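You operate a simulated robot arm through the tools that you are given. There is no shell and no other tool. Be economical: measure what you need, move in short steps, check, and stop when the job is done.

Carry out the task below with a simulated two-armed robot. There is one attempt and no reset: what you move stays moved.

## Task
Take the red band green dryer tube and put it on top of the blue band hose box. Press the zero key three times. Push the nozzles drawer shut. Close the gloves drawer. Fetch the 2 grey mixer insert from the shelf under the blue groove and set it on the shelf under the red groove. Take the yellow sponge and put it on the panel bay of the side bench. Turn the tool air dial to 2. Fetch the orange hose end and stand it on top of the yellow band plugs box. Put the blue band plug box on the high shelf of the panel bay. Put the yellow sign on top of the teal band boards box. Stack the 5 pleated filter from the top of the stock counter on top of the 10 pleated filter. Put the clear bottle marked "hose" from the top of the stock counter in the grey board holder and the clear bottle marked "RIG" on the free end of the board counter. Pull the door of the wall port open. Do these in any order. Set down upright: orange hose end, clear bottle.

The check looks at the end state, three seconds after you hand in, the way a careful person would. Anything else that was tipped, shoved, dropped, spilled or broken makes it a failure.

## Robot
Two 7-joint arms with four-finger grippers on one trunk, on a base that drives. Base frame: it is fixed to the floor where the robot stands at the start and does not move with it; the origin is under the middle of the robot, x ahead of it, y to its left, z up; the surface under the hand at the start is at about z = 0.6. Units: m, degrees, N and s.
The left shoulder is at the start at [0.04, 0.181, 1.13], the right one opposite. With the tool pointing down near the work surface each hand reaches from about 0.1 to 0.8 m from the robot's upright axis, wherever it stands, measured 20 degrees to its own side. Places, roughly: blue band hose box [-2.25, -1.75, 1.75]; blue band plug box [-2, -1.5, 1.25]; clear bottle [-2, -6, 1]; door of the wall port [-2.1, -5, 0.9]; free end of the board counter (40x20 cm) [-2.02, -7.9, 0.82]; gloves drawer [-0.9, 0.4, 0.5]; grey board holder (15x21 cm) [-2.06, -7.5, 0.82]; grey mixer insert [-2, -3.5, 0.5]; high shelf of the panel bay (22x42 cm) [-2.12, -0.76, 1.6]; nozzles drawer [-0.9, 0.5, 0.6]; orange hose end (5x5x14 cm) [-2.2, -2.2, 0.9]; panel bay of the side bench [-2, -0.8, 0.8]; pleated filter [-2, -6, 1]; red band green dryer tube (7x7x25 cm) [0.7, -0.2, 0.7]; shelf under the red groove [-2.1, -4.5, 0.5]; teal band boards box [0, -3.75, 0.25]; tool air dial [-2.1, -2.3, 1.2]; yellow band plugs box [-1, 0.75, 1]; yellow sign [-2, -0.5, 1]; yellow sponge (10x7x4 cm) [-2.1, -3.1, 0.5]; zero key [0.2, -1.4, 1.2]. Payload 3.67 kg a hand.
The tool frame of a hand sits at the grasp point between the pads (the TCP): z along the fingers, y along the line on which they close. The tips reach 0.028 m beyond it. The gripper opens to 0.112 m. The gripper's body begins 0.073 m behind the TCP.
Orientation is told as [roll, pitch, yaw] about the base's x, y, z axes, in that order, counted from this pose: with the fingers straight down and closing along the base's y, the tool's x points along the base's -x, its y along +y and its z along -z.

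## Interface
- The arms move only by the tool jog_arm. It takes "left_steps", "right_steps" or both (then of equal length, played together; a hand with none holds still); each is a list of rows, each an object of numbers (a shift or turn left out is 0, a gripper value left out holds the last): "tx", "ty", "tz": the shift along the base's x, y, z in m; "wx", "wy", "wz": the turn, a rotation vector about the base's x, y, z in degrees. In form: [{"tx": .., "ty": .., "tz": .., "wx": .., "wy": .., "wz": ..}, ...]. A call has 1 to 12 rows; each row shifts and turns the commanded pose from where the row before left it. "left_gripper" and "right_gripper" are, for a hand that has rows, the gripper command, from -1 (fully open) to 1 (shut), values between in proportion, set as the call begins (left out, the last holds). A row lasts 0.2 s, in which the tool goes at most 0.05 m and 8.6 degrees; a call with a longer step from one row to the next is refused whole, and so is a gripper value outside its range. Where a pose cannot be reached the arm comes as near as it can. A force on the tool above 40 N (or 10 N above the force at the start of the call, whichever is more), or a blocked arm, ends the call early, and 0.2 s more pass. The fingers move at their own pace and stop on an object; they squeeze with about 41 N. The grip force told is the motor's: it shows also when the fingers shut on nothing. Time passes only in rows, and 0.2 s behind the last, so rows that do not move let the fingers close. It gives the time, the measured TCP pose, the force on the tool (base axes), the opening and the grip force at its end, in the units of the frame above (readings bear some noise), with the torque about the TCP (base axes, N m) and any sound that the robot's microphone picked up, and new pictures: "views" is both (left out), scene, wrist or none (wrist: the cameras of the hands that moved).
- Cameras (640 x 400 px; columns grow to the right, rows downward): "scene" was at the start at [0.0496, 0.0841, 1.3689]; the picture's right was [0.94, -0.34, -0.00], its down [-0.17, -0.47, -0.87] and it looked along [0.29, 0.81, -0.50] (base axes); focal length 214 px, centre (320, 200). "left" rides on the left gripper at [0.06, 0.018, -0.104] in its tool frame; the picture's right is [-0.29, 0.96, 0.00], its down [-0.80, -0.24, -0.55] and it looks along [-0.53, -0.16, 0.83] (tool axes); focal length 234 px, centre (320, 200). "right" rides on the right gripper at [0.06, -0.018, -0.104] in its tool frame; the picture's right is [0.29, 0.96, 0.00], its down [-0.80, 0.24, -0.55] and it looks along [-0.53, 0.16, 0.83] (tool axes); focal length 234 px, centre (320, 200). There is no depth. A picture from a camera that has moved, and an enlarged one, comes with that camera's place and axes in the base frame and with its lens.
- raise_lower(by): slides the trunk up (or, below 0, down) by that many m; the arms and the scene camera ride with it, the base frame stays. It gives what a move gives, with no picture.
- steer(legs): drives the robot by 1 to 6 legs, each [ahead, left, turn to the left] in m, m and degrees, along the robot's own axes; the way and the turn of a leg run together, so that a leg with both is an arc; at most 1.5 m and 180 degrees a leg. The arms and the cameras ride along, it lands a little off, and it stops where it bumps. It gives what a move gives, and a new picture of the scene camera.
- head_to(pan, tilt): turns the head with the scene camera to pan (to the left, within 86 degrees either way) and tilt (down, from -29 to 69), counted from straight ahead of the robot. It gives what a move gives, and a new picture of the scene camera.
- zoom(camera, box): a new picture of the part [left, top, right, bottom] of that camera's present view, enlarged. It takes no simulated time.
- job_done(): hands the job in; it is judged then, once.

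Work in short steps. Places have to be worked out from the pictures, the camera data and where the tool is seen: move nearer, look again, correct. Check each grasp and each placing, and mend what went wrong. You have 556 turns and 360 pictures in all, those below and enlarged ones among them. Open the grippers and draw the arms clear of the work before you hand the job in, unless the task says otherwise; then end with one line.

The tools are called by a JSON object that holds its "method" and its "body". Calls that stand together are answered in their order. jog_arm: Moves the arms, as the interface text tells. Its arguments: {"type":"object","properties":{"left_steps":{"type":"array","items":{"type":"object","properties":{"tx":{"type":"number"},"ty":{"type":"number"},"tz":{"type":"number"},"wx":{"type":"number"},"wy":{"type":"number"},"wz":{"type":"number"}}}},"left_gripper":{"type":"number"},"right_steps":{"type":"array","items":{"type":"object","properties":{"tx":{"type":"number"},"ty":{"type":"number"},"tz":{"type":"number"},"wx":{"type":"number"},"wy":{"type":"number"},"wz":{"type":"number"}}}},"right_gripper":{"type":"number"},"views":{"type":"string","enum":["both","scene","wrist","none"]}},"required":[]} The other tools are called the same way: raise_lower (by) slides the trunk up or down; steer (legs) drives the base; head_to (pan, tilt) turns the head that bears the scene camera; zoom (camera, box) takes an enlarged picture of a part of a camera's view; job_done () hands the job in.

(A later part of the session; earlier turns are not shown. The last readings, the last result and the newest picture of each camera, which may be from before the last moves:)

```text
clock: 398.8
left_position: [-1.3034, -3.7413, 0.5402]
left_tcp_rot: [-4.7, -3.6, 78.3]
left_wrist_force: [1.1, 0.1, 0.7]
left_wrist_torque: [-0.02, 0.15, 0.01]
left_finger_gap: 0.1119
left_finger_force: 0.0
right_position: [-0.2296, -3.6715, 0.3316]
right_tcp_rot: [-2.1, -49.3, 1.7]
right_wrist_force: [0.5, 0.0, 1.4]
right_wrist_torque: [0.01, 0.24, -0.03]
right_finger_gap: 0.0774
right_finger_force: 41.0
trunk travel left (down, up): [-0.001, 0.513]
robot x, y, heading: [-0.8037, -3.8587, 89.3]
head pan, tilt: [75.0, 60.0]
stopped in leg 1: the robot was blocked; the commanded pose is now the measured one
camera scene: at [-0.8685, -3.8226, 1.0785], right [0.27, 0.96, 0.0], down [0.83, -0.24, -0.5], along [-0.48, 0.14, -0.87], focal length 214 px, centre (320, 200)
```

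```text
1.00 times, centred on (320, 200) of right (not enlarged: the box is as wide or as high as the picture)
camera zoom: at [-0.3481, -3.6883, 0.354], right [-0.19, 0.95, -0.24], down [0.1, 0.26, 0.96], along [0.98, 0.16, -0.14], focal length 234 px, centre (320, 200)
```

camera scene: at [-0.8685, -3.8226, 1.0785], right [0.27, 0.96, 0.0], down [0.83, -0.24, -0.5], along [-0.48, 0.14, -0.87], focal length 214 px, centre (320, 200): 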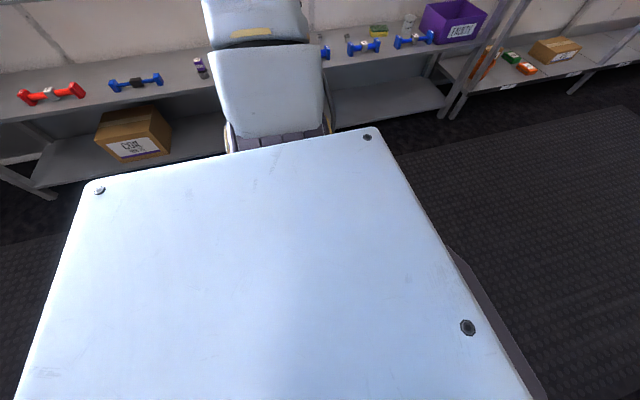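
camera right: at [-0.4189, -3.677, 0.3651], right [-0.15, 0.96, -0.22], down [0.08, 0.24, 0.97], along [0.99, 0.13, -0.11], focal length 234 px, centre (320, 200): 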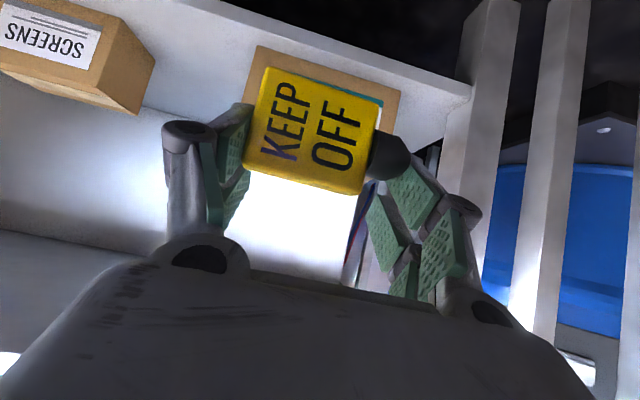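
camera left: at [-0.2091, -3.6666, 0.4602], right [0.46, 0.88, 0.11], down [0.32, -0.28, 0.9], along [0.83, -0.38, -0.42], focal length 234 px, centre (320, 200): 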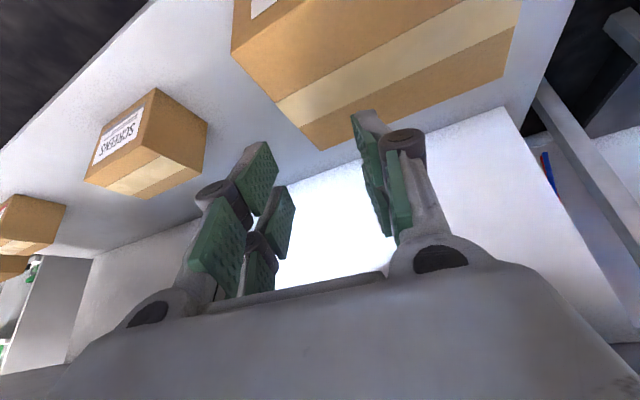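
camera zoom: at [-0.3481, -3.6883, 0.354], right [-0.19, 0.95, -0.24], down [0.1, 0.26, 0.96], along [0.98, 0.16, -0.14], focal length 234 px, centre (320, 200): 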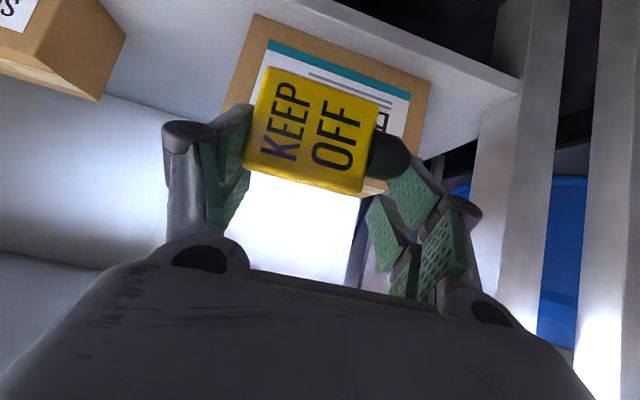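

The folded elbow hits the table. I instead raise the trunk 0.25 m and lower the arm the same amount, so it hangs straighter; first I back off 10 cm.

{"method": "steer", "body": {"legs": [[0, 0.12, 0]]}}

{"method": "raise_lower", "body": {"by": 0.27}}

{"method": "jog_arm", "body": {"right_steps": [{"tz": -0.04, "tx": 0.005}, {"tz": -0.04, "tx": 0.005}, {"tz": -0.04, "tx": 0.005}, {"tz": -0.04}, {"tz": -0.04}, {"tz": -0.04}, {"tz": -0.02}, {}], "right_gripper": 1, "views": "none"}}

```text
clock: 400.0
left_position: [-1.4238, -3.7389, 0.5391]
left_tcp_rot: [-4.6, -3.7, 78.3]
left_wrist_force: [-1.8, 0.2, 0.0]
left_wrist_torque: [-0.02, -0.02, 0.02]
left_finger_gap: 0.1122
left_finger_force: 0.1
right_position: [-0.35, -3.6688, 0.3326]
right_tcp_rot: [-1.9, -49.5, 1.5]
right_wrist_force: [0.0, 0.1, -0.5]
right_wrist_torque: [0.01, -0.03, 0.0]
right_finger_gap: 0.0776
right_finger_force: 41.0
trunk travel left (down, up): [-0.001, 0.513]
robot x, y, heading: [-0.9262, -3.8594, 89.4]
head pan, tilt: [75.0, 60.0]
camera scene: at [-0.99, -3.8211, 1.0783], right [0.27, 0.96, 0.0], down [0.83, -0.24, -0.5], along [-0.48, 0.14, -0.87], focal length 214 px, centre (320, 200)
```

scene: 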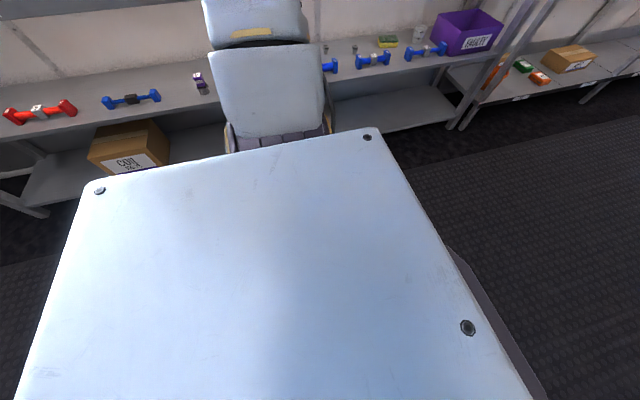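

```text
clock: 402.8
left_position: [-1.4236, -3.7391, 0.8088]
left_tcp_rot: [-4.6, -3.6, 78.3]
left_wrist_force: [0.8, -0.2, 0.4]
left_wrist_torque: [0.02, -0.01, -0.03]
left_finger_gap: 0.1119
left_finger_force: 0.0
right_position: [-0.3499, -3.6683, 0.6012]
right_tcp_rot: [-1.9, -49.3, 1.4]
right_wrist_force: [-0.3, -0.4, -0.2]
right_wrist_torque: [-0.02, 0.02, 0.02]
right_finger_gap: 0.0771
right_finger_force: 40.7
trunk travel left (down, up): [-0.271, 0.243]
robot x, y, heading: [-0.9216, -3.8611, 89.1]
head pan, tilt: [75.0, 60.0]
```

```text
clock: 404.6
left_position: [-1.4246, -3.7394, 0.8097]
left_tcp_rot: [-4.6, -3.8, 78.3]
left_wrist_force: [0.2, 0.2, -0.5]
left_wrist_torque: [0.04, -0.02, -0.03]
left_finger_gap: 0.1121
left_finger_force: 0.1
right_position: [-0.3346, -3.6676, 0.339]
right_tcp_rot: [-1.9, -49.3, 1.5]
right_wrist_force: [-0.2, -0.5, -0.2]
right_wrist_torque: [0.0, -0.03, -0.02]
right_finger_gap: 0.0773
right_finger_force: 40.7
trunk travel left (down, up): [-0.271, 0.243]
robot x, y, heading: [-0.9197, -3.8579, 89.3]
head pan, tilt: [75.0, 60.0]
```

Same hanging pose at z 0.339. I extend the arm outward 5 cm more and strafe in.

{"method": "jog_arm", "body": {"right_steps": [{"tx": 0.025}, {"tx": 0.025}, {"tx": 0.02}, {}], "right_gripper": 1, "views": "none"}}

{"method": "steer", "body": {"legs": [[0, -0.19, 0]]}}

{"method": "zoom", "body": {"camera": "right", "box": [0, 0, 640, 400]}}

```text
clock: 405.6
left_position: [-1.4234, -3.7398, 0.8091]
left_tcp_rot: [-4.6, -3.6, 78.3]
left_wrist_force: [-0.5, -0.6, -1.0]
left_wrist_torque: [-0.03, 0.0, 0.01]
left_finger_gap: 0.1122
left_finger_force: 0.2
right_position: [-0.2629, -3.6697, 0.3401]
right_tcp_rot: [-2.0, -49.3, 1.5]
right_wrist_force: [0.8, 0.0, -0.5]
right_wrist_torque: [0.01, 0.01, -0.02]
right_finger_gap: 0.0772
right_finger_force: 41.1
trunk travel left (down, up): [-0.271, 0.243]
robot x, y, heading: [-0.9234, -3.8557, 88.9]
head pan, tilt: [75.0, 60.0]
```

```text
clock: 407.1
left_position: [-1.2368, -3.743, 0.8086]
left_tcp_rot: [-4.5, -3.6, 78.6]
left_wrist_force: [-0.1, -0.4, 0.1]
left_wrist_torque: [-0.02, 0.02, 0.01]
left_finger_gap: 0.112
left_finger_force: 0.1
right_position: [-0.078, -3.6687, 0.3406]
right_tcp_rot: [-1.9, -49.3, 1.7]
right_wrist_force: [-0.4, 0.3, -0.3]
right_wrist_torque: [0.0, -0.02, 0.0]
right_finger_gap: 0.0775
right_finger_force: 41.2
trunk travel left (down, up): [-0.271, 0.243]
robot x, y, heading: [-0.739, -3.861, 89.4]
head pan, tilt: [75.0, 60.0]
camera scene: at [-0.8012, -3.8237, 1.3476], right [0.27, 0.96, 0.0], down [0.83, -0.23, -0.5], along [-0.48, 0.13, -0.87], focal length 214 px, centre (320, 200)
```

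scene: 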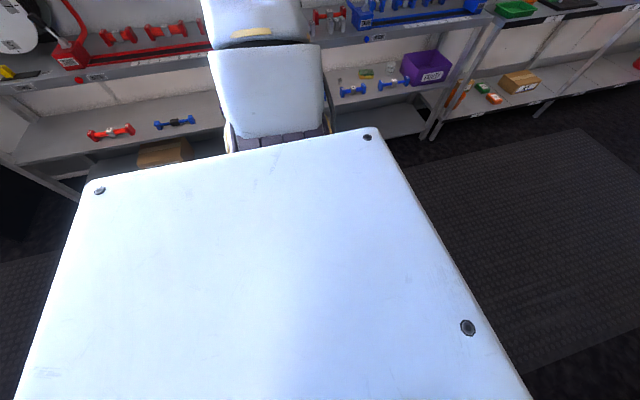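

```text
1.00 times, centred on (320, 200) of right (not enlarged: the box is as wide or as high as the picture)
camera zoom: at [-0.1959, -3.6864, 0.3627], right [-0.19, 0.95, -0.24], down [0.1, 0.26, 0.96], along [0.98, 0.16, -0.14], focal length 234 px, centre (320, 200)
```

zoom: 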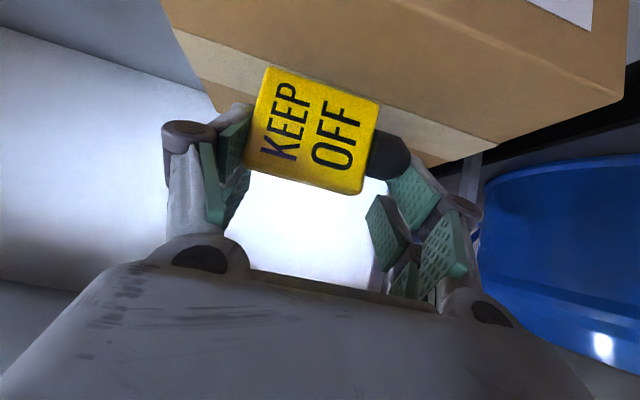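

The sign is over the box top. I lower until it touches.

{"method": "raise_lower", "body": {"by": -0.02}}

{"method": "raise_lower", "body": {"by": -0.008}}

```text
clock: 407.8
left_position: [-1.2384, -3.7441, 0.7889]
left_tcp_rot: [-4.7, -3.7, 78.6]
left_wrist_force: [-0.5, -0.6, -0.7]
left_wrist_torque: [-0.02, 0.07, -0.02]
left_finger_gap: 0.1119
left_finger_force: 0.0
right_position: [-0.0752, -3.6696, 0.3246]
right_tcp_rot: [-1.8, -49.8, 1.6]
right_wrist_force: [-4.8, -4.3, 30.6]
right_wrist_torque: [0.13, 0.31, -0.05]
right_finger_gap: 0.0775
right_finger_force: 41.0
trunk travel left (down, up): [-0.251, 0.263]
robot x, y, heading: [-0.7353, -3.8627, 89.5]
head pan, tilt: [75.0, 60.0]
```

```text
clock: 408.3
left_position: [-1.2388, -3.7442, 0.7804]
left_tcp_rot: [-4.6, -3.7, 78.5]
left_wrist_force: [0.1, 0.3, -0.5]
left_wrist_torque: [-0.01, 0.02, 0.01]
left_finger_gap: 0.112
left_finger_force: 0.1
right_position: [-0.0736, -3.6686, 0.3197]
right_tcp_rot: [-1.9, -50.0, 1.6]
right_wrist_force: [-7.5, -2.4, 27.1]
right_wrist_torque: [-0.13, 0.39, -0.03]
right_finger_gap: 0.0772
right_finger_force: 40.9
trunk travel left (down, up): [-0.244, 0.27]
robot x, y, heading: [-0.7342, -3.8605, 89.4]
head pan, tilt: [75.0, 60.0]
stopped: the force on the tool passed its limit at 46 N (the readings are from after the stop); the commanded pose is now the measured one
```

It rests on the box. I ease up 3 mm, open, and check.

{"method": "raise_lower", "body": {"by": 0.003}}

{"method": "jog_arm", "body": {"right_steps": [{}, {}, {}], "right_gripper": -1, "views": "wrist"}}

```text
clock: 408.8
left_position: [-1.238, -3.7439, 0.7843]
left_tcp_rot: [-4.6, -3.7, 78.5]
left_wrist_force: [-0.3, 0.6, -0.3]
left_wrist_torque: [-0.03, 0.02, 0.01]
left_finger_gap: 0.112
left_finger_force: 0.1
right_position: [-0.0753, -3.6695, 0.319]
right_tcp_rot: [-2.0, -49.7, 1.6]
right_wrist_force: [-0.5, -0.5, 3.2]
right_wrist_torque: [0.05, -0.04, -0.05]
right_finger_gap: 0.0772
right_finger_force: 41.0
trunk travel left (down, up): [-0.247, 0.267]
robot x, y, heading: [-0.738, -3.8612, 89.3]
head pan, tilt: [75.0, 60.0]
```

```text
clock: 409.6
left_position: [-1.2377, -3.7429, 0.7846]
left_tcp_rot: [-4.6, -3.6, 78.5]
left_wrist_force: [-1.0, 0.1, 0.4]
left_wrist_torque: [-0.01, -0.01, 0.01]
left_finger_gap: 0.112
left_finger_force: 0.0
right_position: [-0.0753, -3.6688, 0.3177]
right_tcp_rot: [-2.0, -49.7, 1.7]
right_wrist_force: [-0.4, -0.3, -0.1]
right_wrist_torque: [-0.01, -0.02, 0.01]
right_finger_gap: 0.1119
right_finger_force: 0.1
trunk travel left (down, up): [-0.247, 0.267]
robot x, y, heading: [-0.7383, -3.8612, 89.4]
head pan, tilt: [75.0, 60.0]
camera right: at [-0.1934, -3.6865, 0.34], right [-0.19, 0.95, -0.24], down [0.09, 0.26, 0.96], along [0.98, 0.16, -0.14], focal length 234 px, centre (320, 200)
```

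right: 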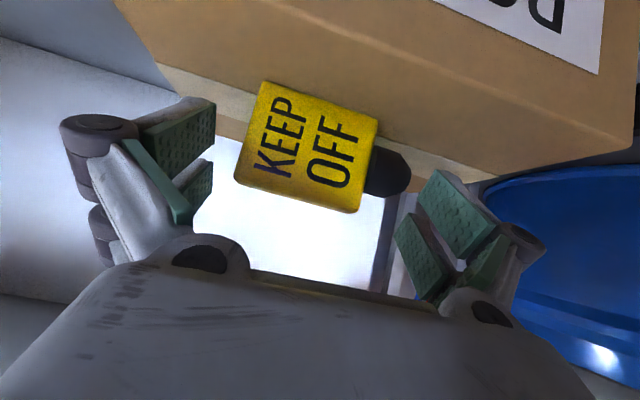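

Standing on its edge on the box. I withdraw straight back with the base.

{"method": "steer", "body": {"legs": [[0, 0.22, 0]]}}

{"method": "zoom", "body": {"camera": "right", "box": [0, 0, 640, 400]}}

```text
clock: 411.4
left_position: [-1.464, -3.7417, 0.7856]
left_tcp_rot: [-4.7, -3.6, 78.6]
left_wrist_force: [-0.3, 0.0, 0.2]
left_wrist_torque: [-0.01, -0.02, -0.02]
left_finger_gap: 0.1118
left_finger_force: 0.0
right_position: [-0.3003, -3.6645, 0.3187]
right_tcp_rot: [-2.0, -49.8, 1.9]
right_wrist_force: [-0.1, 1.1, -0.3]
right_wrist_torque: [-0.01, 0.01, 0.01]
right_finger_gap: 0.1122
right_finger_force: 0.0
trunk travel left (down, up): [-0.247, 0.267]
robot x, y, heading: [-0.9625, -3.8568, 89.5]
head pan, tilt: [75.0, 60.0]
camera scene: at [-1.0281, -3.8215, 1.3235], right [0.27, 0.96, 0.0], down [0.83, -0.23, -0.5], along [-0.48, 0.13, -0.87], focal length 214 px, centre (320, 200)
```

scene: 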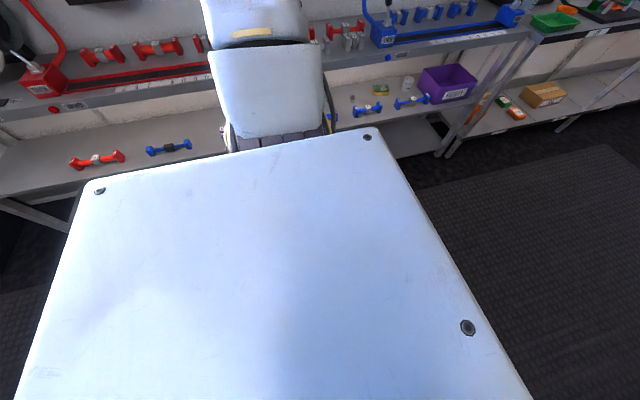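

```text
1.00 times, centred on (320, 200) of right (not enlarged: the box is as wide or as high as the picture)
camera zoom: at [-0.4183, -3.6828, 0.3406], right [-0.19, 0.95, -0.24], down [0.09, 0.26, 0.96], along [0.98, 0.16, -0.14], focal length 234 px, centre (320, 200)
```

zoom: 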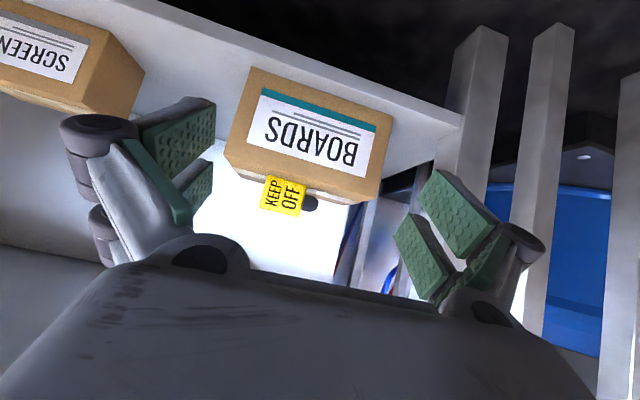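

The sign is on the teal BOARDS box. Next: mixer insert and sponge on the opposite shelf. I raise the right arm, turn to face -x and look.

{"method": "jog_arm", "body": {"right_steps": [{"tz": 0.045}, {"tz": 0.045}, {"tz": 0.045}, {"tz": 0.045}, {"tz": 0.045}, {"tz": 0.045, "tx": -0.02}, {"tz": 0.045, "tx": -0.02}, {"tz": 0.045, "tx": -0.02}, {"tz": 0.045, "tx": -0.02}, {"tz": 0.045, "tx": -0.02}, {}], "right_gripper": -1, "views": "none"}}

{"method": "steer", "body": {"legs": [[0.5, 0, 0], [0, 0, 90]]}}

{"method": "head_to", "body": {"pan": 0, "tilt": 30}}

```text
clock: 413.8
left_position: [-1.4623, -3.7411, 0.7848]
left_tcp_rot: [-4.6, -3.6, 78.5]
left_wrist_force: [0.5, -0.3, 0.1]
left_wrist_torque: [-0.03, -0.02, 0.04]
left_finger_gap: 0.1119
left_finger_force: 0.0
right_position: [-0.3972, -3.664, 0.768]
right_tcp_rot: [-2.3, -49.6, 2.0]
right_wrist_force: [-0.4, 0.4, -0.1]
right_wrist_torque: [-0.01, 0.01, -0.01]
right_finger_gap: 0.112
right_finger_force: 0.0
right hand out of reach, approached as far as the arm can: row 7
trunk travel left (down, up): [-0.247, 0.267]
robot x, y, heading: [-0.9632, -3.8549, 89.4]
head pan, tilt: [75.0, 60.0]
```

```text
clock: 421.0
left_position: [-1.0698, -3.8634, 0.7847]
left_tcp_rot: [-4.6, -3.6, 169.1]
left_wrist_force: [0.4, 0.3, 0.0]
left_wrist_torque: [0.0, -0.02, -0.05]
left_finger_gap: 0.112
left_finger_force: 0.0
right_position: [-1.1537, -2.7988, 0.7679]
right_tcp_rot: [-2.2, -49.8, 92.1]
right_wrist_force: [-0.1, 0.1, -0.6]
right_wrist_torque: [0.01, 0.03, 0.01]
right_finger_gap: 0.1118
right_finger_force: 0.0
trunk travel left (down, up): [-0.247, 0.267]
robot x, y, heading: [-0.9533, -3.3607, 179.7]
head pan, tilt: [75.0, 60.0]
camera scene: at [-0.9946, -3.4272, 1.3235], right [-0.97, 0.26, 0.0], down [0.23, 0.84, -0.5], along [-0.13, -0.48, -0.87], focal length 214 px, centre (320, 200)
```

scene: 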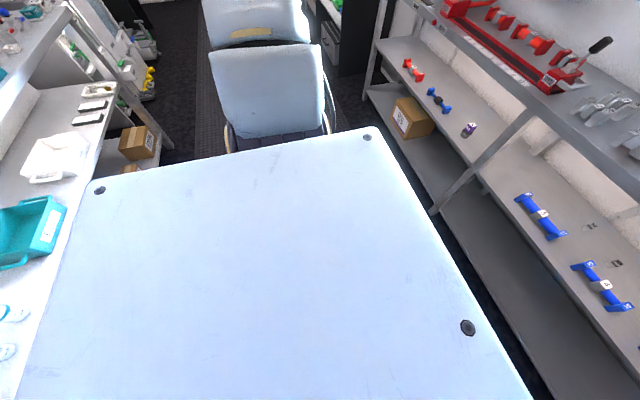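

```text
clock: 422.5
left_position: [-1.0698, -3.863, 0.7841]
left_tcp_rot: [-4.6, -3.6, 169.1]
left_wrist_force: [0.9, 0.4, -0.2]
left_wrist_torque: [-0.02, -0.02, -0.03]
left_finger_gap: 0.1121
left_finger_force: 0.0
right_position: [-1.1524, -2.7987, 0.7671]
right_tcp_rot: [-2.0, -49.9, 92.2]
right_wrist_force: [0.8, 0.1, 1.1]
right_wrist_torque: [0.0, 0.03, 0.02]
right_finger_gap: 0.1119
right_finger_force: 0.1
trunk travel left (down, up): [-0.247, 0.267]
robot x, y, heading: [-0.958, -3.3619, 179.9]
head pan, tilt: [0.0, 30.0]
camera scene: at [-1.0676, -3.3626, 1.3656], right [0.0, 1.0, 0.0], down [0.5, 0.0, -0.87], along [-0.87, 0.0, -0.5], focal length 214 px, centre (320, 200)
```

scene: 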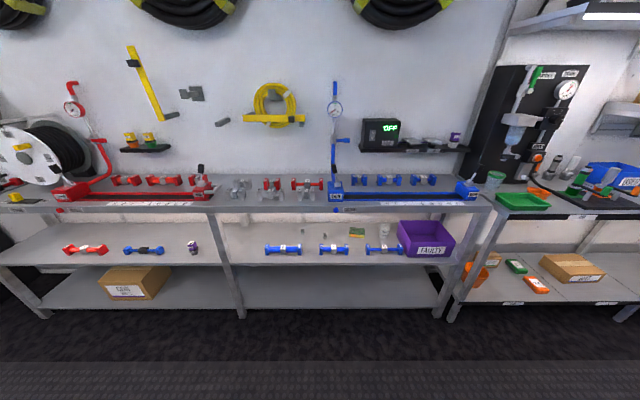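

I enlarge the two mid shelves to read the inserts.

{"method": "zoom", "body": {"camera": "scene", "box": [240, 215, 400, 265]}}

{"method": "zoom", "body": {"camera": "scene", "box": [20, 165, 240, 265]}}

```text
4.00 times, centred on (320, 240) of scene
camera zoom: at [-1.0676, -3.3626, 1.3656], right [0.0, 1.0, 0.0], down [0.5, 0.0, -0.87], along [-0.87, 0.0, -0.5], focal length 858 px, centre (320, 40)
```

zoom: 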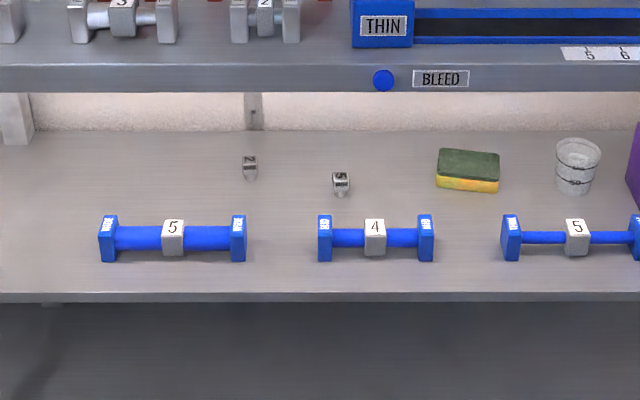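

```text
2.91 times, centred on (130, 215) of scene
camera zoom: at [-1.0676, -3.3626, 1.3656], right [0.0, 1.0, 0.0], down [0.5, 0.0, -0.87], along [-0.87, 0.0, -0.5], focal length 624 px, centre (873, 156)
```

zoom: 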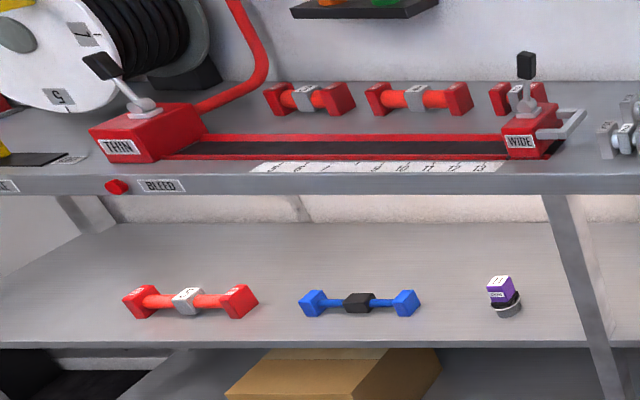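

Two small grey pieces lie behind the blue parts — probably mixer inserts. I enlarge them.

{"method": "zoom", "body": {"camera": "scene", "box": [292, 246, 342, 270]}}

```text
12.80 times, centred on (317, 258) of scene
camera zoom: at [-1.0676, -3.3626, 1.3656], right [0.0, 1.0, 0.0], down [0.5, 0.0, -0.87], along [-0.87, 0.0, -0.5], focal length 2745 px, centre (358, -542)
```

zoom: 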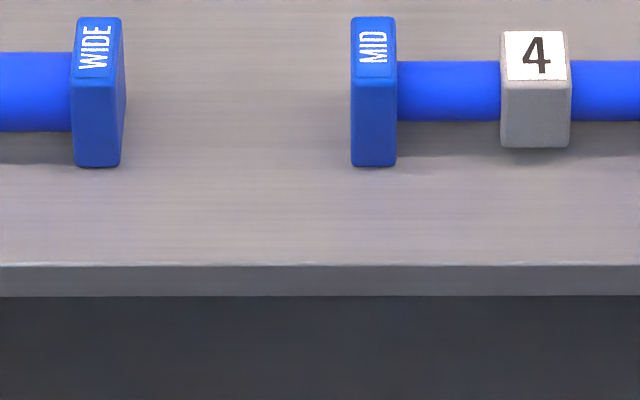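

{"method": "zoom", "body": {"camera": "scene", "box": [294, 224, 334, 244]}}

```text
16.00 times, centred on (314, 234) of scene
camera zoom: at [-1.0676, -3.3626, 1.3656], right [0.0, 1.0, 0.0], down [0.5, 0.0, -0.87], along [-0.87, 0.0, -0.5], focal length 3432 px, centre (416, -344)
```

zoom: 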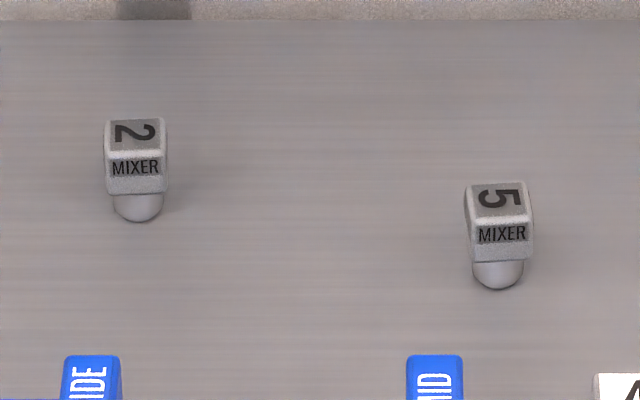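

The "2 MIXER" insert stands at about (-2.125,-3.472) on the 0.5 m shelf. I bring the left hand to a 46° forward tilt and lower the trunk.

{"method": "jog_arm", "body": {"left_steps": [{"tx": -0.035, "ty": 0.029, "tz": 0.008, "wy": 4.1, "wz": 1}, {"tx": -0.035, "ty": 0.029, "tz": 0.008, "wy": 4.1, "wz": 1}, {"tx": -0.035, "ty": 0.029, "tz": 0.008, "wy": 4.1, "wz": 1}, {"tx": -0.035, "ty": 0.029, "tz": 0.008, "wy": 4.1, "wz": 1}, {"tx": -0.035, "ty": 0.029, "tz": 0.008, "wy": 4.1, "wz": 1}, {"tx": -0.035, "ty": 0.029, "tz": 0.008, "wy": 4.1, "wz": 1}, {"tx": -0.035, "ty": 0.029, "tz": 0.008, "wy": 4.1, "wz": 1}, {"tx": -0.035, "ty": 0.029, "tz": 0.008, "wy": 4.1, "wz": 1}, {"tx": -0.035, "ty": 0.029, "tz": 0.008, "wy": 4.1, "wz": 1}, {"tx": -0.035, "ty": 0.029, "tz": 0.008, "wy": 4.1, "wz": 1}, {"wz": 1, "wy": 4}, {}], "left_gripper": -1, "views": "none"}}

{"method": "raise_lower", "body": {"by": -0.12}}

```text
clock: 425.1
left_position: [-1.4585, -3.6387, 0.8277]
left_tcp_rot: [0.9, -48.3, 178.1]
left_wrist_force: [0.4, 0.0, 0.0]
left_wrist_torque: [0.0, -0.03, 0.02]
left_finger_gap: 0.1121
left_finger_force: 0.0
left hand out of reach, approached as far as the arm can: row 1, 2, 3, 4, 5, 6
right_position: [-1.153, -2.7989, 0.7684]
right_tcp_rot: [-2.0, -49.7, 92.2]
right_wrist_force: [0.3, -0.1, 0.2]
right_wrist_torque: [0.02, 0.0, 0.0]
right_finger_gap: 0.1119
right_finger_force: 0.1
trunk travel left (down, up): [-0.247, 0.267]
robot x, y, heading: [-0.9533, -3.3632, 179.7]
head pan, tilt: [0.0, 30.0]
```

```text
clock: 426.6
left_position: [-1.4582, -3.6408, 0.7065]
left_tcp_rot: [1.0, -48.4, 178.0]
left_wrist_force: [0.4, -0.7, 0.3]
left_wrist_torque: [-0.03, 0.0, 0.0]
left_finger_gap: 0.112
left_finger_force: 0.1
right_position: [-1.1541, -2.7982, 0.6481]
right_tcp_rot: [-2.0, -49.8, 92.3]
right_wrist_force: [-0.6, 0.8, 1.7]
right_wrist_torque: [0.01, 0.02, 0.0]
right_finger_gap: 0.1122
right_finger_force: 0.1
trunk travel left (down, up): [-0.127, 0.387]
robot x, y, heading: [-0.9579, -3.3611, 179.9]
head pan, tilt: [0.0, 30.0]
```

I drive up to the shelf with the left hand lined up on the insert.

{"method": "steer", "body": {"legs": [[0.42, -0.175, 0]]}}

{"method": "jog_arm", "body": {"left_steps": [{"tz": -0.03}, {"tz": -0.03}, {"tz": -0.02, "tx": -0.02}, {"tx": -0.03}, {}], "left_gripper": -1, "views": "wrist"}}

```text
clock: 429.3
left_position: [-1.8783, -3.4627, 0.7065]
left_tcp_rot: [1.0, -48.2, 177.9]
left_wrist_force: [-1.0, 0.4, -0.8]
left_wrist_torque: [-0.01, 0.0, 0.02]
left_finger_gap: 0.1121
left_finger_force: 0.1
right_position: [-1.5718, -2.6195, 0.6469]
right_tcp_rot: [-2.1, -49.7, 92.2]
right_wrist_force: [-0.9, 0.9, 0.7]
right_wrist_torque: [0.0, -0.01, -0.01]
right_finger_gap: 0.112
right_finger_force: 0.1
trunk travel left (down, up): [-0.127, 0.387]
robot x, y, heading: [-1.374, -3.1865, 179.9]
head pan, tilt: [0.0, 30.0]
camera scene: at [-1.4884, -3.1843, 1.245], right [0.0, 1.0, 0.0], down [0.5, 0.0, -0.87], along [-0.87, 0.0, -0.5], focal length 214 px, centre (320, 200)
```

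scene: 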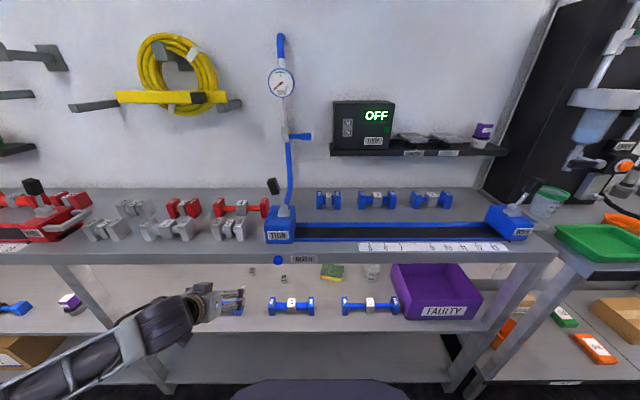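

```text
clock: 430.5
left_position: [-1.9285, -3.4645, 0.6281]
left_tcp_rot: [1.0, -48.3, 177.9]
left_wrist_force: [0.2, -0.8, 0.3]
left_wrist_torque: [0.02, 0.03, -0.01]
left_finger_gap: 0.112
left_finger_force: 0.2
right_position: [-1.5719, -2.6212, 0.6474]
right_tcp_rot: [-2.0, -49.8, 92.2]
right_wrist_force: [0.4, -1.4, 0.2]
right_wrist_torque: [0.02, -0.03, -0.03]
right_finger_gap: 0.1121
right_finger_force: 0.1
trunk travel left (down, up): [-0.127, 0.387]
robot x, y, heading: [-1.3741, -3.1854, 180.0]
head pan, tilt: [0.0, 30.0]
camera left: at [-1.8108, -3.486, 0.6528], right [-0.21, -0.95, 0.23], down [-0.11, 0.25, 0.96], along [-0.97, 0.18, -0.16], focal length 234 px, centre (320, 200)
```

left: 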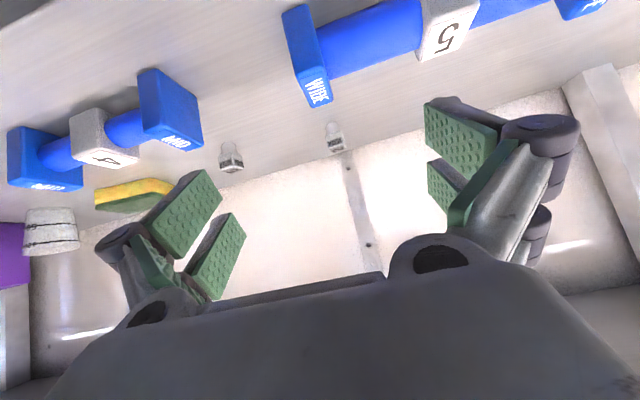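

Insert 2 at (-2.135,-3.468). I reach in along a descending line.

{"method": "jog_arm", "body": {"left_steps": [{"tx": -0.035, "tz": -0.013}, {"tx": -0.035, "tz": -0.013}, {"tx": -0.035, "tz": -0.013}, {"tx": -0.035, "tz": -0.015, "ty": -0.002}, {"tx": -0.035, "tz": -0.017, "ty": -0.002}, {"tx": -0.027, "tz": -0.015}, {}], "left_gripper": -1, "views": "wrist"}}

```text
clock: 432.1
left_position: [-2.1299, -3.4663, 0.5412]
left_tcp_rot: [1.1, -48.3, 177.9]
left_wrist_force: [0.6, -1.1, -0.3]
left_wrist_torque: [-0.01, -0.03, 0.03]
left_finger_gap: 0.1122
left_finger_force: 0.1
right_position: [-1.572, -2.6193, 0.6475]
right_tcp_rot: [-2.0, -49.8, 92.2]
right_wrist_force: [0.3, 0.0, -0.3]
right_wrist_torque: [0.01, -0.05, 0.02]
right_finger_gap: 0.1119
right_finger_force: 0.1
trunk travel left (down, up): [-0.127, 0.387]
robot x, y, heading: [-1.3748, -3.1864, 179.8]
head pan, tilt: [0.0, 30.0]
camera left: at [-2.0125, -3.4871, 0.5665], right [-0.21, -0.95, 0.23], down [-0.11, 0.25, 0.96], along [-0.97, 0.18, -0.16], focal length 234 px, centre (320, 200)
```

left: 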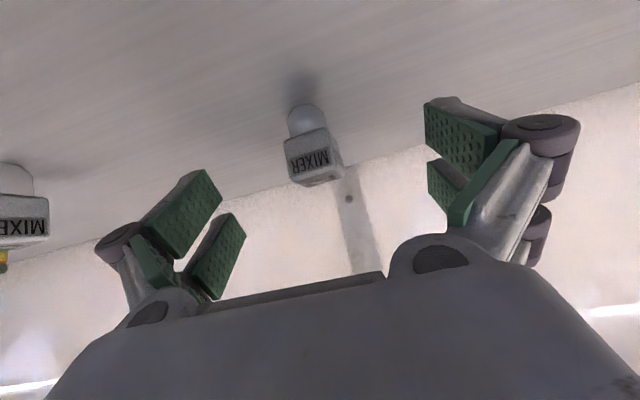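

The insert is between the fingertips. I close.

{"method": "jog_arm", "body": {"left_steps": [{}, {}, {}, {}, {}], "left_gripper": 1, "views": "wrist"}}

```text
clock: 433.3
left_position: [-2.1307, -3.4661, 0.5405]
left_tcp_rot: [1.1, -48.4, 177.8]
left_wrist_force: [0.5, -0.1, 0.4]
left_wrist_torque: [0.03, 0.02, 0.03]
left_finger_gap: 0.0222
left_finger_force: 40.8
right_position: [-1.5725, -2.6197, 0.6472]
right_tcp_rot: [-2.0, -49.7, 92.3]
right_wrist_force: [0.1, 0.0, 1.0]
right_wrist_torque: [0.02, 0.01, -0.02]
right_finger_gap: 0.112
right_finger_force: 0.1
trunk travel left (down, up): [-0.127, 0.387]
robot x, y, heading: [-1.3757, -3.1831, 179.6]
head pan, tilt: [0.0, 30.0]
camera left: at [-2.0123, -3.4871, 0.5664], right [-0.21, -0.95, 0.23], down [-0.11, 0.25, 0.96], along [-0.97, 0.18, -0.16], focal length 234 px, centre (320, 200)
```

left: 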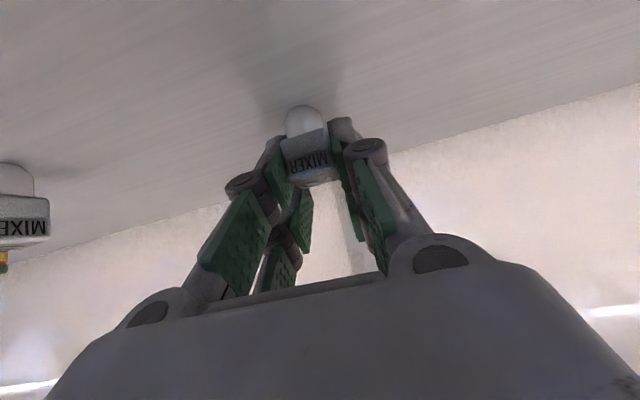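

Gripped (22 mm). I retrace the path out (rising), then back off and move left to the red shelf.

{"method": "jog_arm", "body": {"left_steps": [{"tz": 0.02}, {"tx": 0.03, "tz": 0.018}, {"tx": 0.035, "tz": 0.017}, {"tx": 0.035, "tz": 0.015}, {"tx": 0.035, "tz": 0.013}, {"tx": 0.035, "tz": 0.013}, {"tx": 0.035, "tz": 0.013}, {"tx": 0.03, "tz": 0.02}, {"tz": 0.03}], "left_gripper": 1, "views": "none"}}

{"method": "steer", "body": {"legs": [[-0.12, 0, 0], [0, 0.69, 0], [0.12, 0, 0]]}}

{"method": "zoom", "body": {"camera": "left", "box": [0, 0, 640, 400]}}

```text
clock: 435.3
left_position: [-1.8927, -3.4652, 0.6992]
left_tcp_rot: [1.0, -48.3, 177.8]
left_wrist_force: [0.5, 0.8, -0.5]
left_wrist_torque: [0.01, 0.01, -0.01]
left_finger_gap: 0.022
left_finger_force: 40.8
right_position: [-1.5724, -2.6194, 0.6477]
right_tcp_rot: [-2.0, -49.6, 92.1]
right_wrist_force: [0.3, -0.8, 0.1]
right_wrist_torque: [0.01, 0.03, -0.01]
right_finger_gap: 0.112
right_finger_force: 0.1
trunk travel left (down, up): [-0.127, 0.387]
robot x, y, heading: [-1.3774, -3.1835, 179.9]
head pan, tilt: [0.0, 30.0]
```

```text
clock: 440.9
left_position: [-1.8895, -4.1501, 0.6984]
left_tcp_rot: [1.0, -48.2, 178.4]
left_wrist_force: [-0.3, 1.0, -0.6]
left_wrist_torque: [0.01, 0.03, -0.01]
left_finger_gap: 0.0223
left_finger_force: 40.7
right_position: [-1.5751, -3.3025, 0.647]
right_tcp_rot: [-2.2, -49.6, 92.9]
right_wrist_force: [-1.4, 0.0, 0.7]
right_wrist_torque: [0.03, 0.0, -0.03]
right_finger_gap: 0.1121
right_finger_force: 0.0
trunk travel left (down, up): [-0.127, 0.387]
robot x, y, heading: [-1.3718, -3.8644, -179.7]
head pan, tilt: [0.0, 30.0]
camera scene: at [-1.4865, -3.8662, 1.2449], right [0.0, 1.0, 0.0], down [0.5, 0.0, -0.87], along [-0.87, 0.0, -0.5], focal length 214 px, centre (320, 200)
```

scene: 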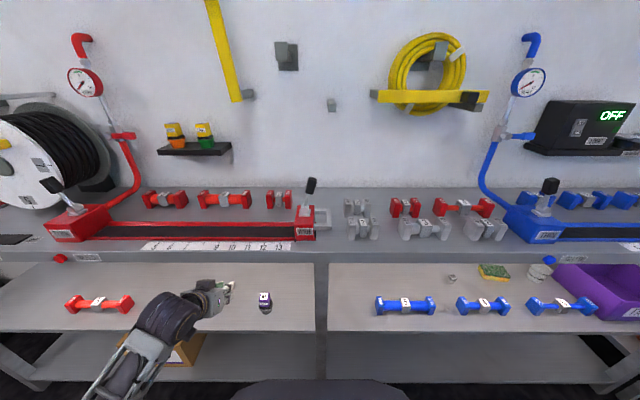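

```text
1.00 times, centred on (320, 200) of left (not enlarged: the box is as wide or as high as the picture)
camera zoom: at [-1.7721, -4.1702, 0.7238], right [-0.21, -0.95, 0.23], down [-0.12, 0.25, 0.96], along [-0.97, 0.17, -0.16], focal length 234 px, centre (320, 200)
```

zoom: 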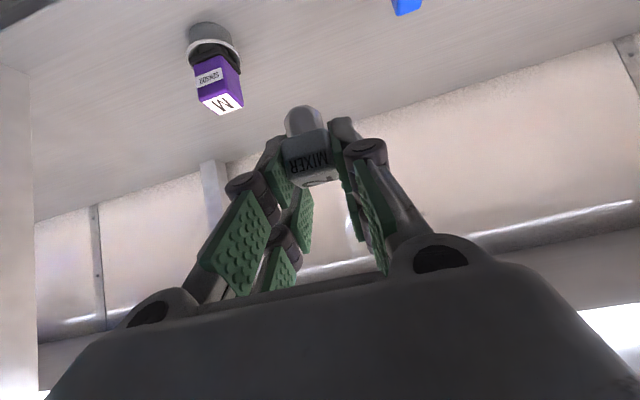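

Clear space ahead. I reach in and set it down at x≈-2.09.

{"method": "jog_arm", "body": {"left_steps": [{"tz": -0.035}, {"tz": -0.03, "tx": -0.02}, {"tx": -0.035, "tz": -0.013}, {"tx": -0.035, "tz": -0.013}, {"tx": -0.035, "tz": -0.015}, {"tx": -0.035, "tz": -0.017}, {"tx": -0.035, "tz": -0.018}, {"tz": -0.01}, {"tz": -0.005}, {}], "left_gripper": 1, "views": "none"}}

```text
clock: 443.1
left_position: [-2.0833, -4.15, 0.5446]
left_tcp_rot: [1.0, -48.3, 178.3]
left_wrist_force: [-0.6, 0.5, -1.0]
left_wrist_torque: [-0.01, 0.01, 0.02]
left_finger_gap: 0.0222
left_finger_force: 41.5
right_position: [-1.574, -3.3029, 0.648]
right_tcp_rot: [-2.0, -49.6, 92.6]
right_wrist_force: [-0.6, -1.0, 0.3]
right_wrist_torque: [-0.02, 0.0, -0.01]
right_finger_gap: 0.112
right_finger_force: 0.1
trunk travel left (down, up): [-0.127, 0.387]
robot x, y, heading: [-1.3747, -3.8629, -180.0]
head pan, tilt: [0.0, 30.0]
```

Close to contact; a few more millimetres, then release.

{"method": "jog_arm", "body": {"left_steps": [{"tz": -0.003}, {"tz": -0.002}, {}], "left_gripper": 1, "views": "none"}}

{"method": "jog_arm", "body": {"left_steps": [{}, {}, {}, {"tz": 0.012, "tx": 0.012}, {"tz": 0.02, "tx": 0.03}, {"tz": 0.015, "tx": 0.035}, {"tz": 0.012, "tx": 0.04}], "left_gripper": -1, "views": "wrist"}}

```text
clock: 443.9
left_position: [-2.084, -4.1494, 0.5401]
left_tcp_rot: [1.0, -48.5, 178.4]
left_wrist_force: [1.8, 0.0, 13.9]
left_wrist_torque: [0.05, -0.18, 0.0]
left_finger_gap: 0.0223
left_finger_force: 41.5
right_position: [-1.5743, -3.3027, 0.6474]
right_tcp_rot: [-2.0, -49.7, 92.6]
right_wrist_force: [0.0, 0.7, 0.5]
right_wrist_torque: [0.02, 0.01, -0.01]
right_finger_gap: 0.112
right_finger_force: 0.0
trunk travel left (down, up): [-0.127, 0.387]
robot x, y, heading: [-1.3756, -3.8639, -179.6]
head pan, tilt: [0.0, 30.0]
```

```text
clock: 445.5
left_position: [-1.9662, -4.1503, 0.5978]
left_tcp_rot: [1.1, -48.2, 178.3]
left_wrist_force: [1.0, -0.4, -0.1]
left_wrist_torque: [0.02, 0.0, 0.01]
left_finger_gap: 0.112
left_finger_force: 0.0
right_position: [-1.5734, -3.3015, 0.6472]
right_tcp_rot: [-1.8, -49.6, 92.6]
right_wrist_force: [0.0, 0.0, -0.2]
right_wrist_torque: [-0.02, 0.03, 0.0]
right_finger_gap: 0.1121
right_finger_force: 0.0
trunk travel left (down, up): [-0.127, 0.387]
robot x, y, heading: [-1.3721, -3.8641, -179.8]
head pan, tilt: [0.0, 30.0]
camera left: at [-1.8485, -4.17, 0.6227], right [-0.21, -0.95, 0.23], down [-0.11, 0.25, 0.96], along [-0.97, 0.17, -0.16], focal length 234 px, centre (320, 200)
```

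left: 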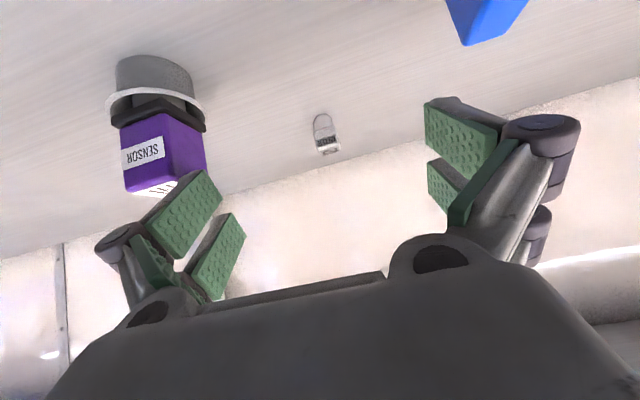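

Insert placed standing on the red-groove shelf. Next the sponge at about (-2.1…-2.17,-3.133). I back off, strafe right 1.02 m and look.

{"method": "jog_arm", "body": {"left_steps": [{"tz": 0.02, "tx": 0.03}, {"tz": 0.02, "tx": 0.03}], "views": "none"}}

{"method": "steer", "body": {"legs": [[-0.15, 0, 0], [0, -1.02, 0], [0.15, 0, 0]]}}

{"method": "zoom", "body": {"camera": "left", "box": [0, 0, 640, 400]}}

```text
clock: 446.1
left_position: [-1.9048, -4.151, 0.6372]
left_tcp_rot: [1.0, -48.2, 178.4]
left_wrist_force: [0.0, 1.4, -0.3]
left_wrist_torque: [-0.02, -0.02, 0.03]
left_finger_gap: 0.112
left_finger_force: 0.1
right_position: [-1.5729, -3.3031, 0.648]
right_tcp_rot: [-2.0, -49.7, 92.6]
right_wrist_force: [-0.5, 0.7, -0.7]
right_wrist_torque: [0.04, -0.05, -0.01]
right_finger_gap: 0.1119
right_finger_force: 0.1
trunk travel left (down, up): [-0.127, 0.387]
robot x, y, heading: [-1.3698, -3.8647, -179.8]
head pan, tilt: [0.0, 30.0]
```

```text
clock: 453.6
left_position: [-1.9078, -3.1172, 0.6367]
left_tcp_rot: [1.0, -48.2, 178.5]
left_wrist_force: [-0.8, -0.2, -0.4]
left_wrist_torque: [-0.03, -0.03, -0.01]
left_finger_gap: 0.112
left_finger_force: 0.1
right_position: [-1.577, -2.2695, 0.6462]
right_tcp_rot: [-2.1, -49.6, 92.8]
right_wrist_force: [-0.6, 0.7, -0.6]
right_wrist_torque: [0.02, -0.01, 0.0]
right_finger_gap: 0.112
right_finger_force: 0.1
trunk travel left (down, up): [-0.127, 0.387]
robot x, y, heading: [-1.3736, -2.8299, -179.5]
head pan, tilt: [0.0, 30.0]
camera scene: at [-1.4877, -2.8313, 1.2449], right [-0.01, 1.0, 0.0], down [0.5, 0.0, -0.87], along [-0.87, -0.01, -0.5], focal length 214 px, centre (320, 200)
```

scene: 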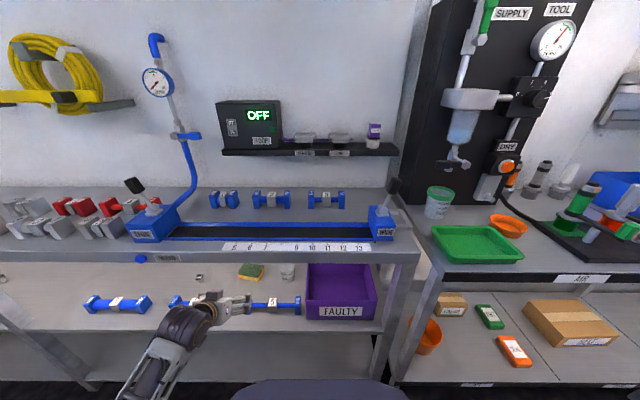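

```text
1.00 times, centred on (320, 200) of left (not enlarged: the box is as wide or as high as the picture)
camera zoom: at [-1.7905, -3.1367, 0.6612], right [-0.2, -0.95, 0.23], down [-0.12, 0.25, 0.96], along [-0.97, 0.17, -0.16], focal length 234 px, centre (320, 200)
```

zoom: 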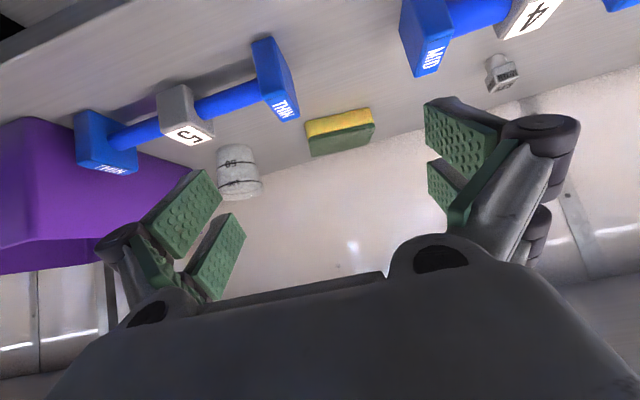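

Sponge spans y -3.18…-3.09, yawed ~12°, front at x≈-2.10. I yaw the hand -11° and reach in to (-2.118,-3.133,0.54).

{"method": "jog_arm", "body": {"left_steps": [{"wz": -6, "tx": -0.03, "tz": -0.01, "ty": -0.004}, {"wz": -5, "tx": -0.035, "tz": -0.013, "ty": -0.004}, {"tx": -0.035, "tz": -0.015, "ty": -0.004}, {"tx": -0.035, "tz": -0.018, "ty": -0.002}, {"tx": -0.03, "tz": -0.018}, {"tx": -0.025, "tz": -0.012}, {}], "left_gripper": -1, "views": "wrist"}}

```text
clock: 455.2
left_position: [-2.0972, -3.1308, 0.5509]
left_tcp_rot: [1.0, -48.3, 167.5]
left_wrist_force: [0.6, 0.4, 0.4]
left_wrist_torque: [0.04, 0.03, -0.01]
left_finger_gap: 0.1118
left_finger_force: 0.0
right_position: [-1.577, -2.2685, 0.6462]
right_tcp_rot: [-2.1, -49.7, 92.8]
right_wrist_force: [-0.6, 0.4, -0.2]
right_wrist_torque: [0.04, 0.01, 0.0]
right_finger_gap: 0.112
right_finger_force: 0.0
trunk travel left (down, up): [-0.127, 0.387]
robot x, y, heading: [-1.3741, -2.8258, -179.6]
head pan, tilt: [0.0, 30.0]
camera left: at [-1.9853, -3.1729, 0.5763], right [-0.38, -0.9, 0.23], down [-0.06, 0.27, 0.96], along [-0.92, 0.35, -0.16], focal length 234 px, centre (320, 200)
```

left: 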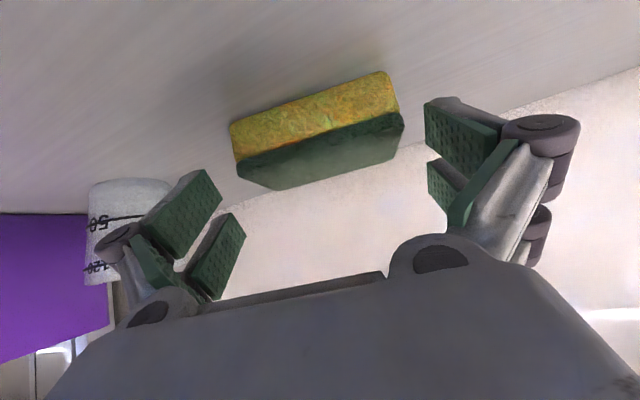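

Well centred. I advance 2.5 cm, lower 1.2 cm and close.

{"method": "jog_arm", "body": {"left_steps": [{"tx": -0.013, "ty": 0.003, "tz": -0.006}, {"tx": -0.012, "ty": 0.002, "tz": -0.006}, {}], "left_gripper": -1, "views": "none"}}

{"method": "jog_arm", "body": {"left_steps": [{}, {}, {}, {}], "left_gripper": 1, "views": "wrist"}}

```text
clock: 456.0
left_position: [-2.1207, -3.1261, 0.5386]
left_tcp_rot: [1.0, -48.3, 167.5]
left_wrist_force: [-0.1, -0.4, 0.5]
left_wrist_torque: [0.03, -0.01, 0.02]
left_finger_gap: 0.1119
left_finger_force: 0.1
right_position: [-1.577, -2.2681, 0.6475]
right_tcp_rot: [-2.0, -49.7, 92.8]
right_wrist_force: [0.3, 0.6, 0.4]
right_wrist_torque: [-0.03, -0.01, 0.0]
right_finger_gap: 0.112
right_finger_force: 0.1
trunk travel left (down, up): [-0.127, 0.387]
robot x, y, heading: [-1.3759, -2.8278, -179.7]
head pan, tilt: [0.0, 30.0]
```

```text
clock: 457.0
left_position: [-2.12, -3.1266, 0.5394]
left_tcp_rot: [1.0, -48.3, 167.5]
left_wrist_force: [0.0, 0.1, 1.6]
left_wrist_torque: [-0.06, 0.05, 0.03]
left_finger_gap: 0.0927
left_finger_force: 40.9
right_position: [-1.5775, -2.2689, 0.6473]
right_tcp_rot: [-2.1, -49.7, 92.8]
right_wrist_force: [-0.4, -0.6, -0.8]
right_wrist_torque: [0.0, 0.0, 0.04]
right_finger_gap: 0.1122
right_finger_force: 0.0
trunk travel left (down, up): [-0.127, 0.387]
robot x, y, heading: [-1.3785, -2.8272, -179.9]
head pan, tilt: [0.0, 30.0]
camera left: at [-2.0098, -3.1679, 0.5642], right [-0.38, -0.9, 0.23], down [-0.06, 0.27, 0.96], along [-0.92, 0.35, -0.16], focal length 234 px, centre (320, 200)
```

left: 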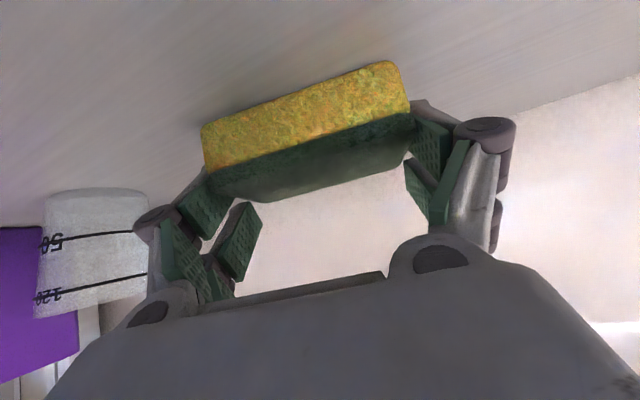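

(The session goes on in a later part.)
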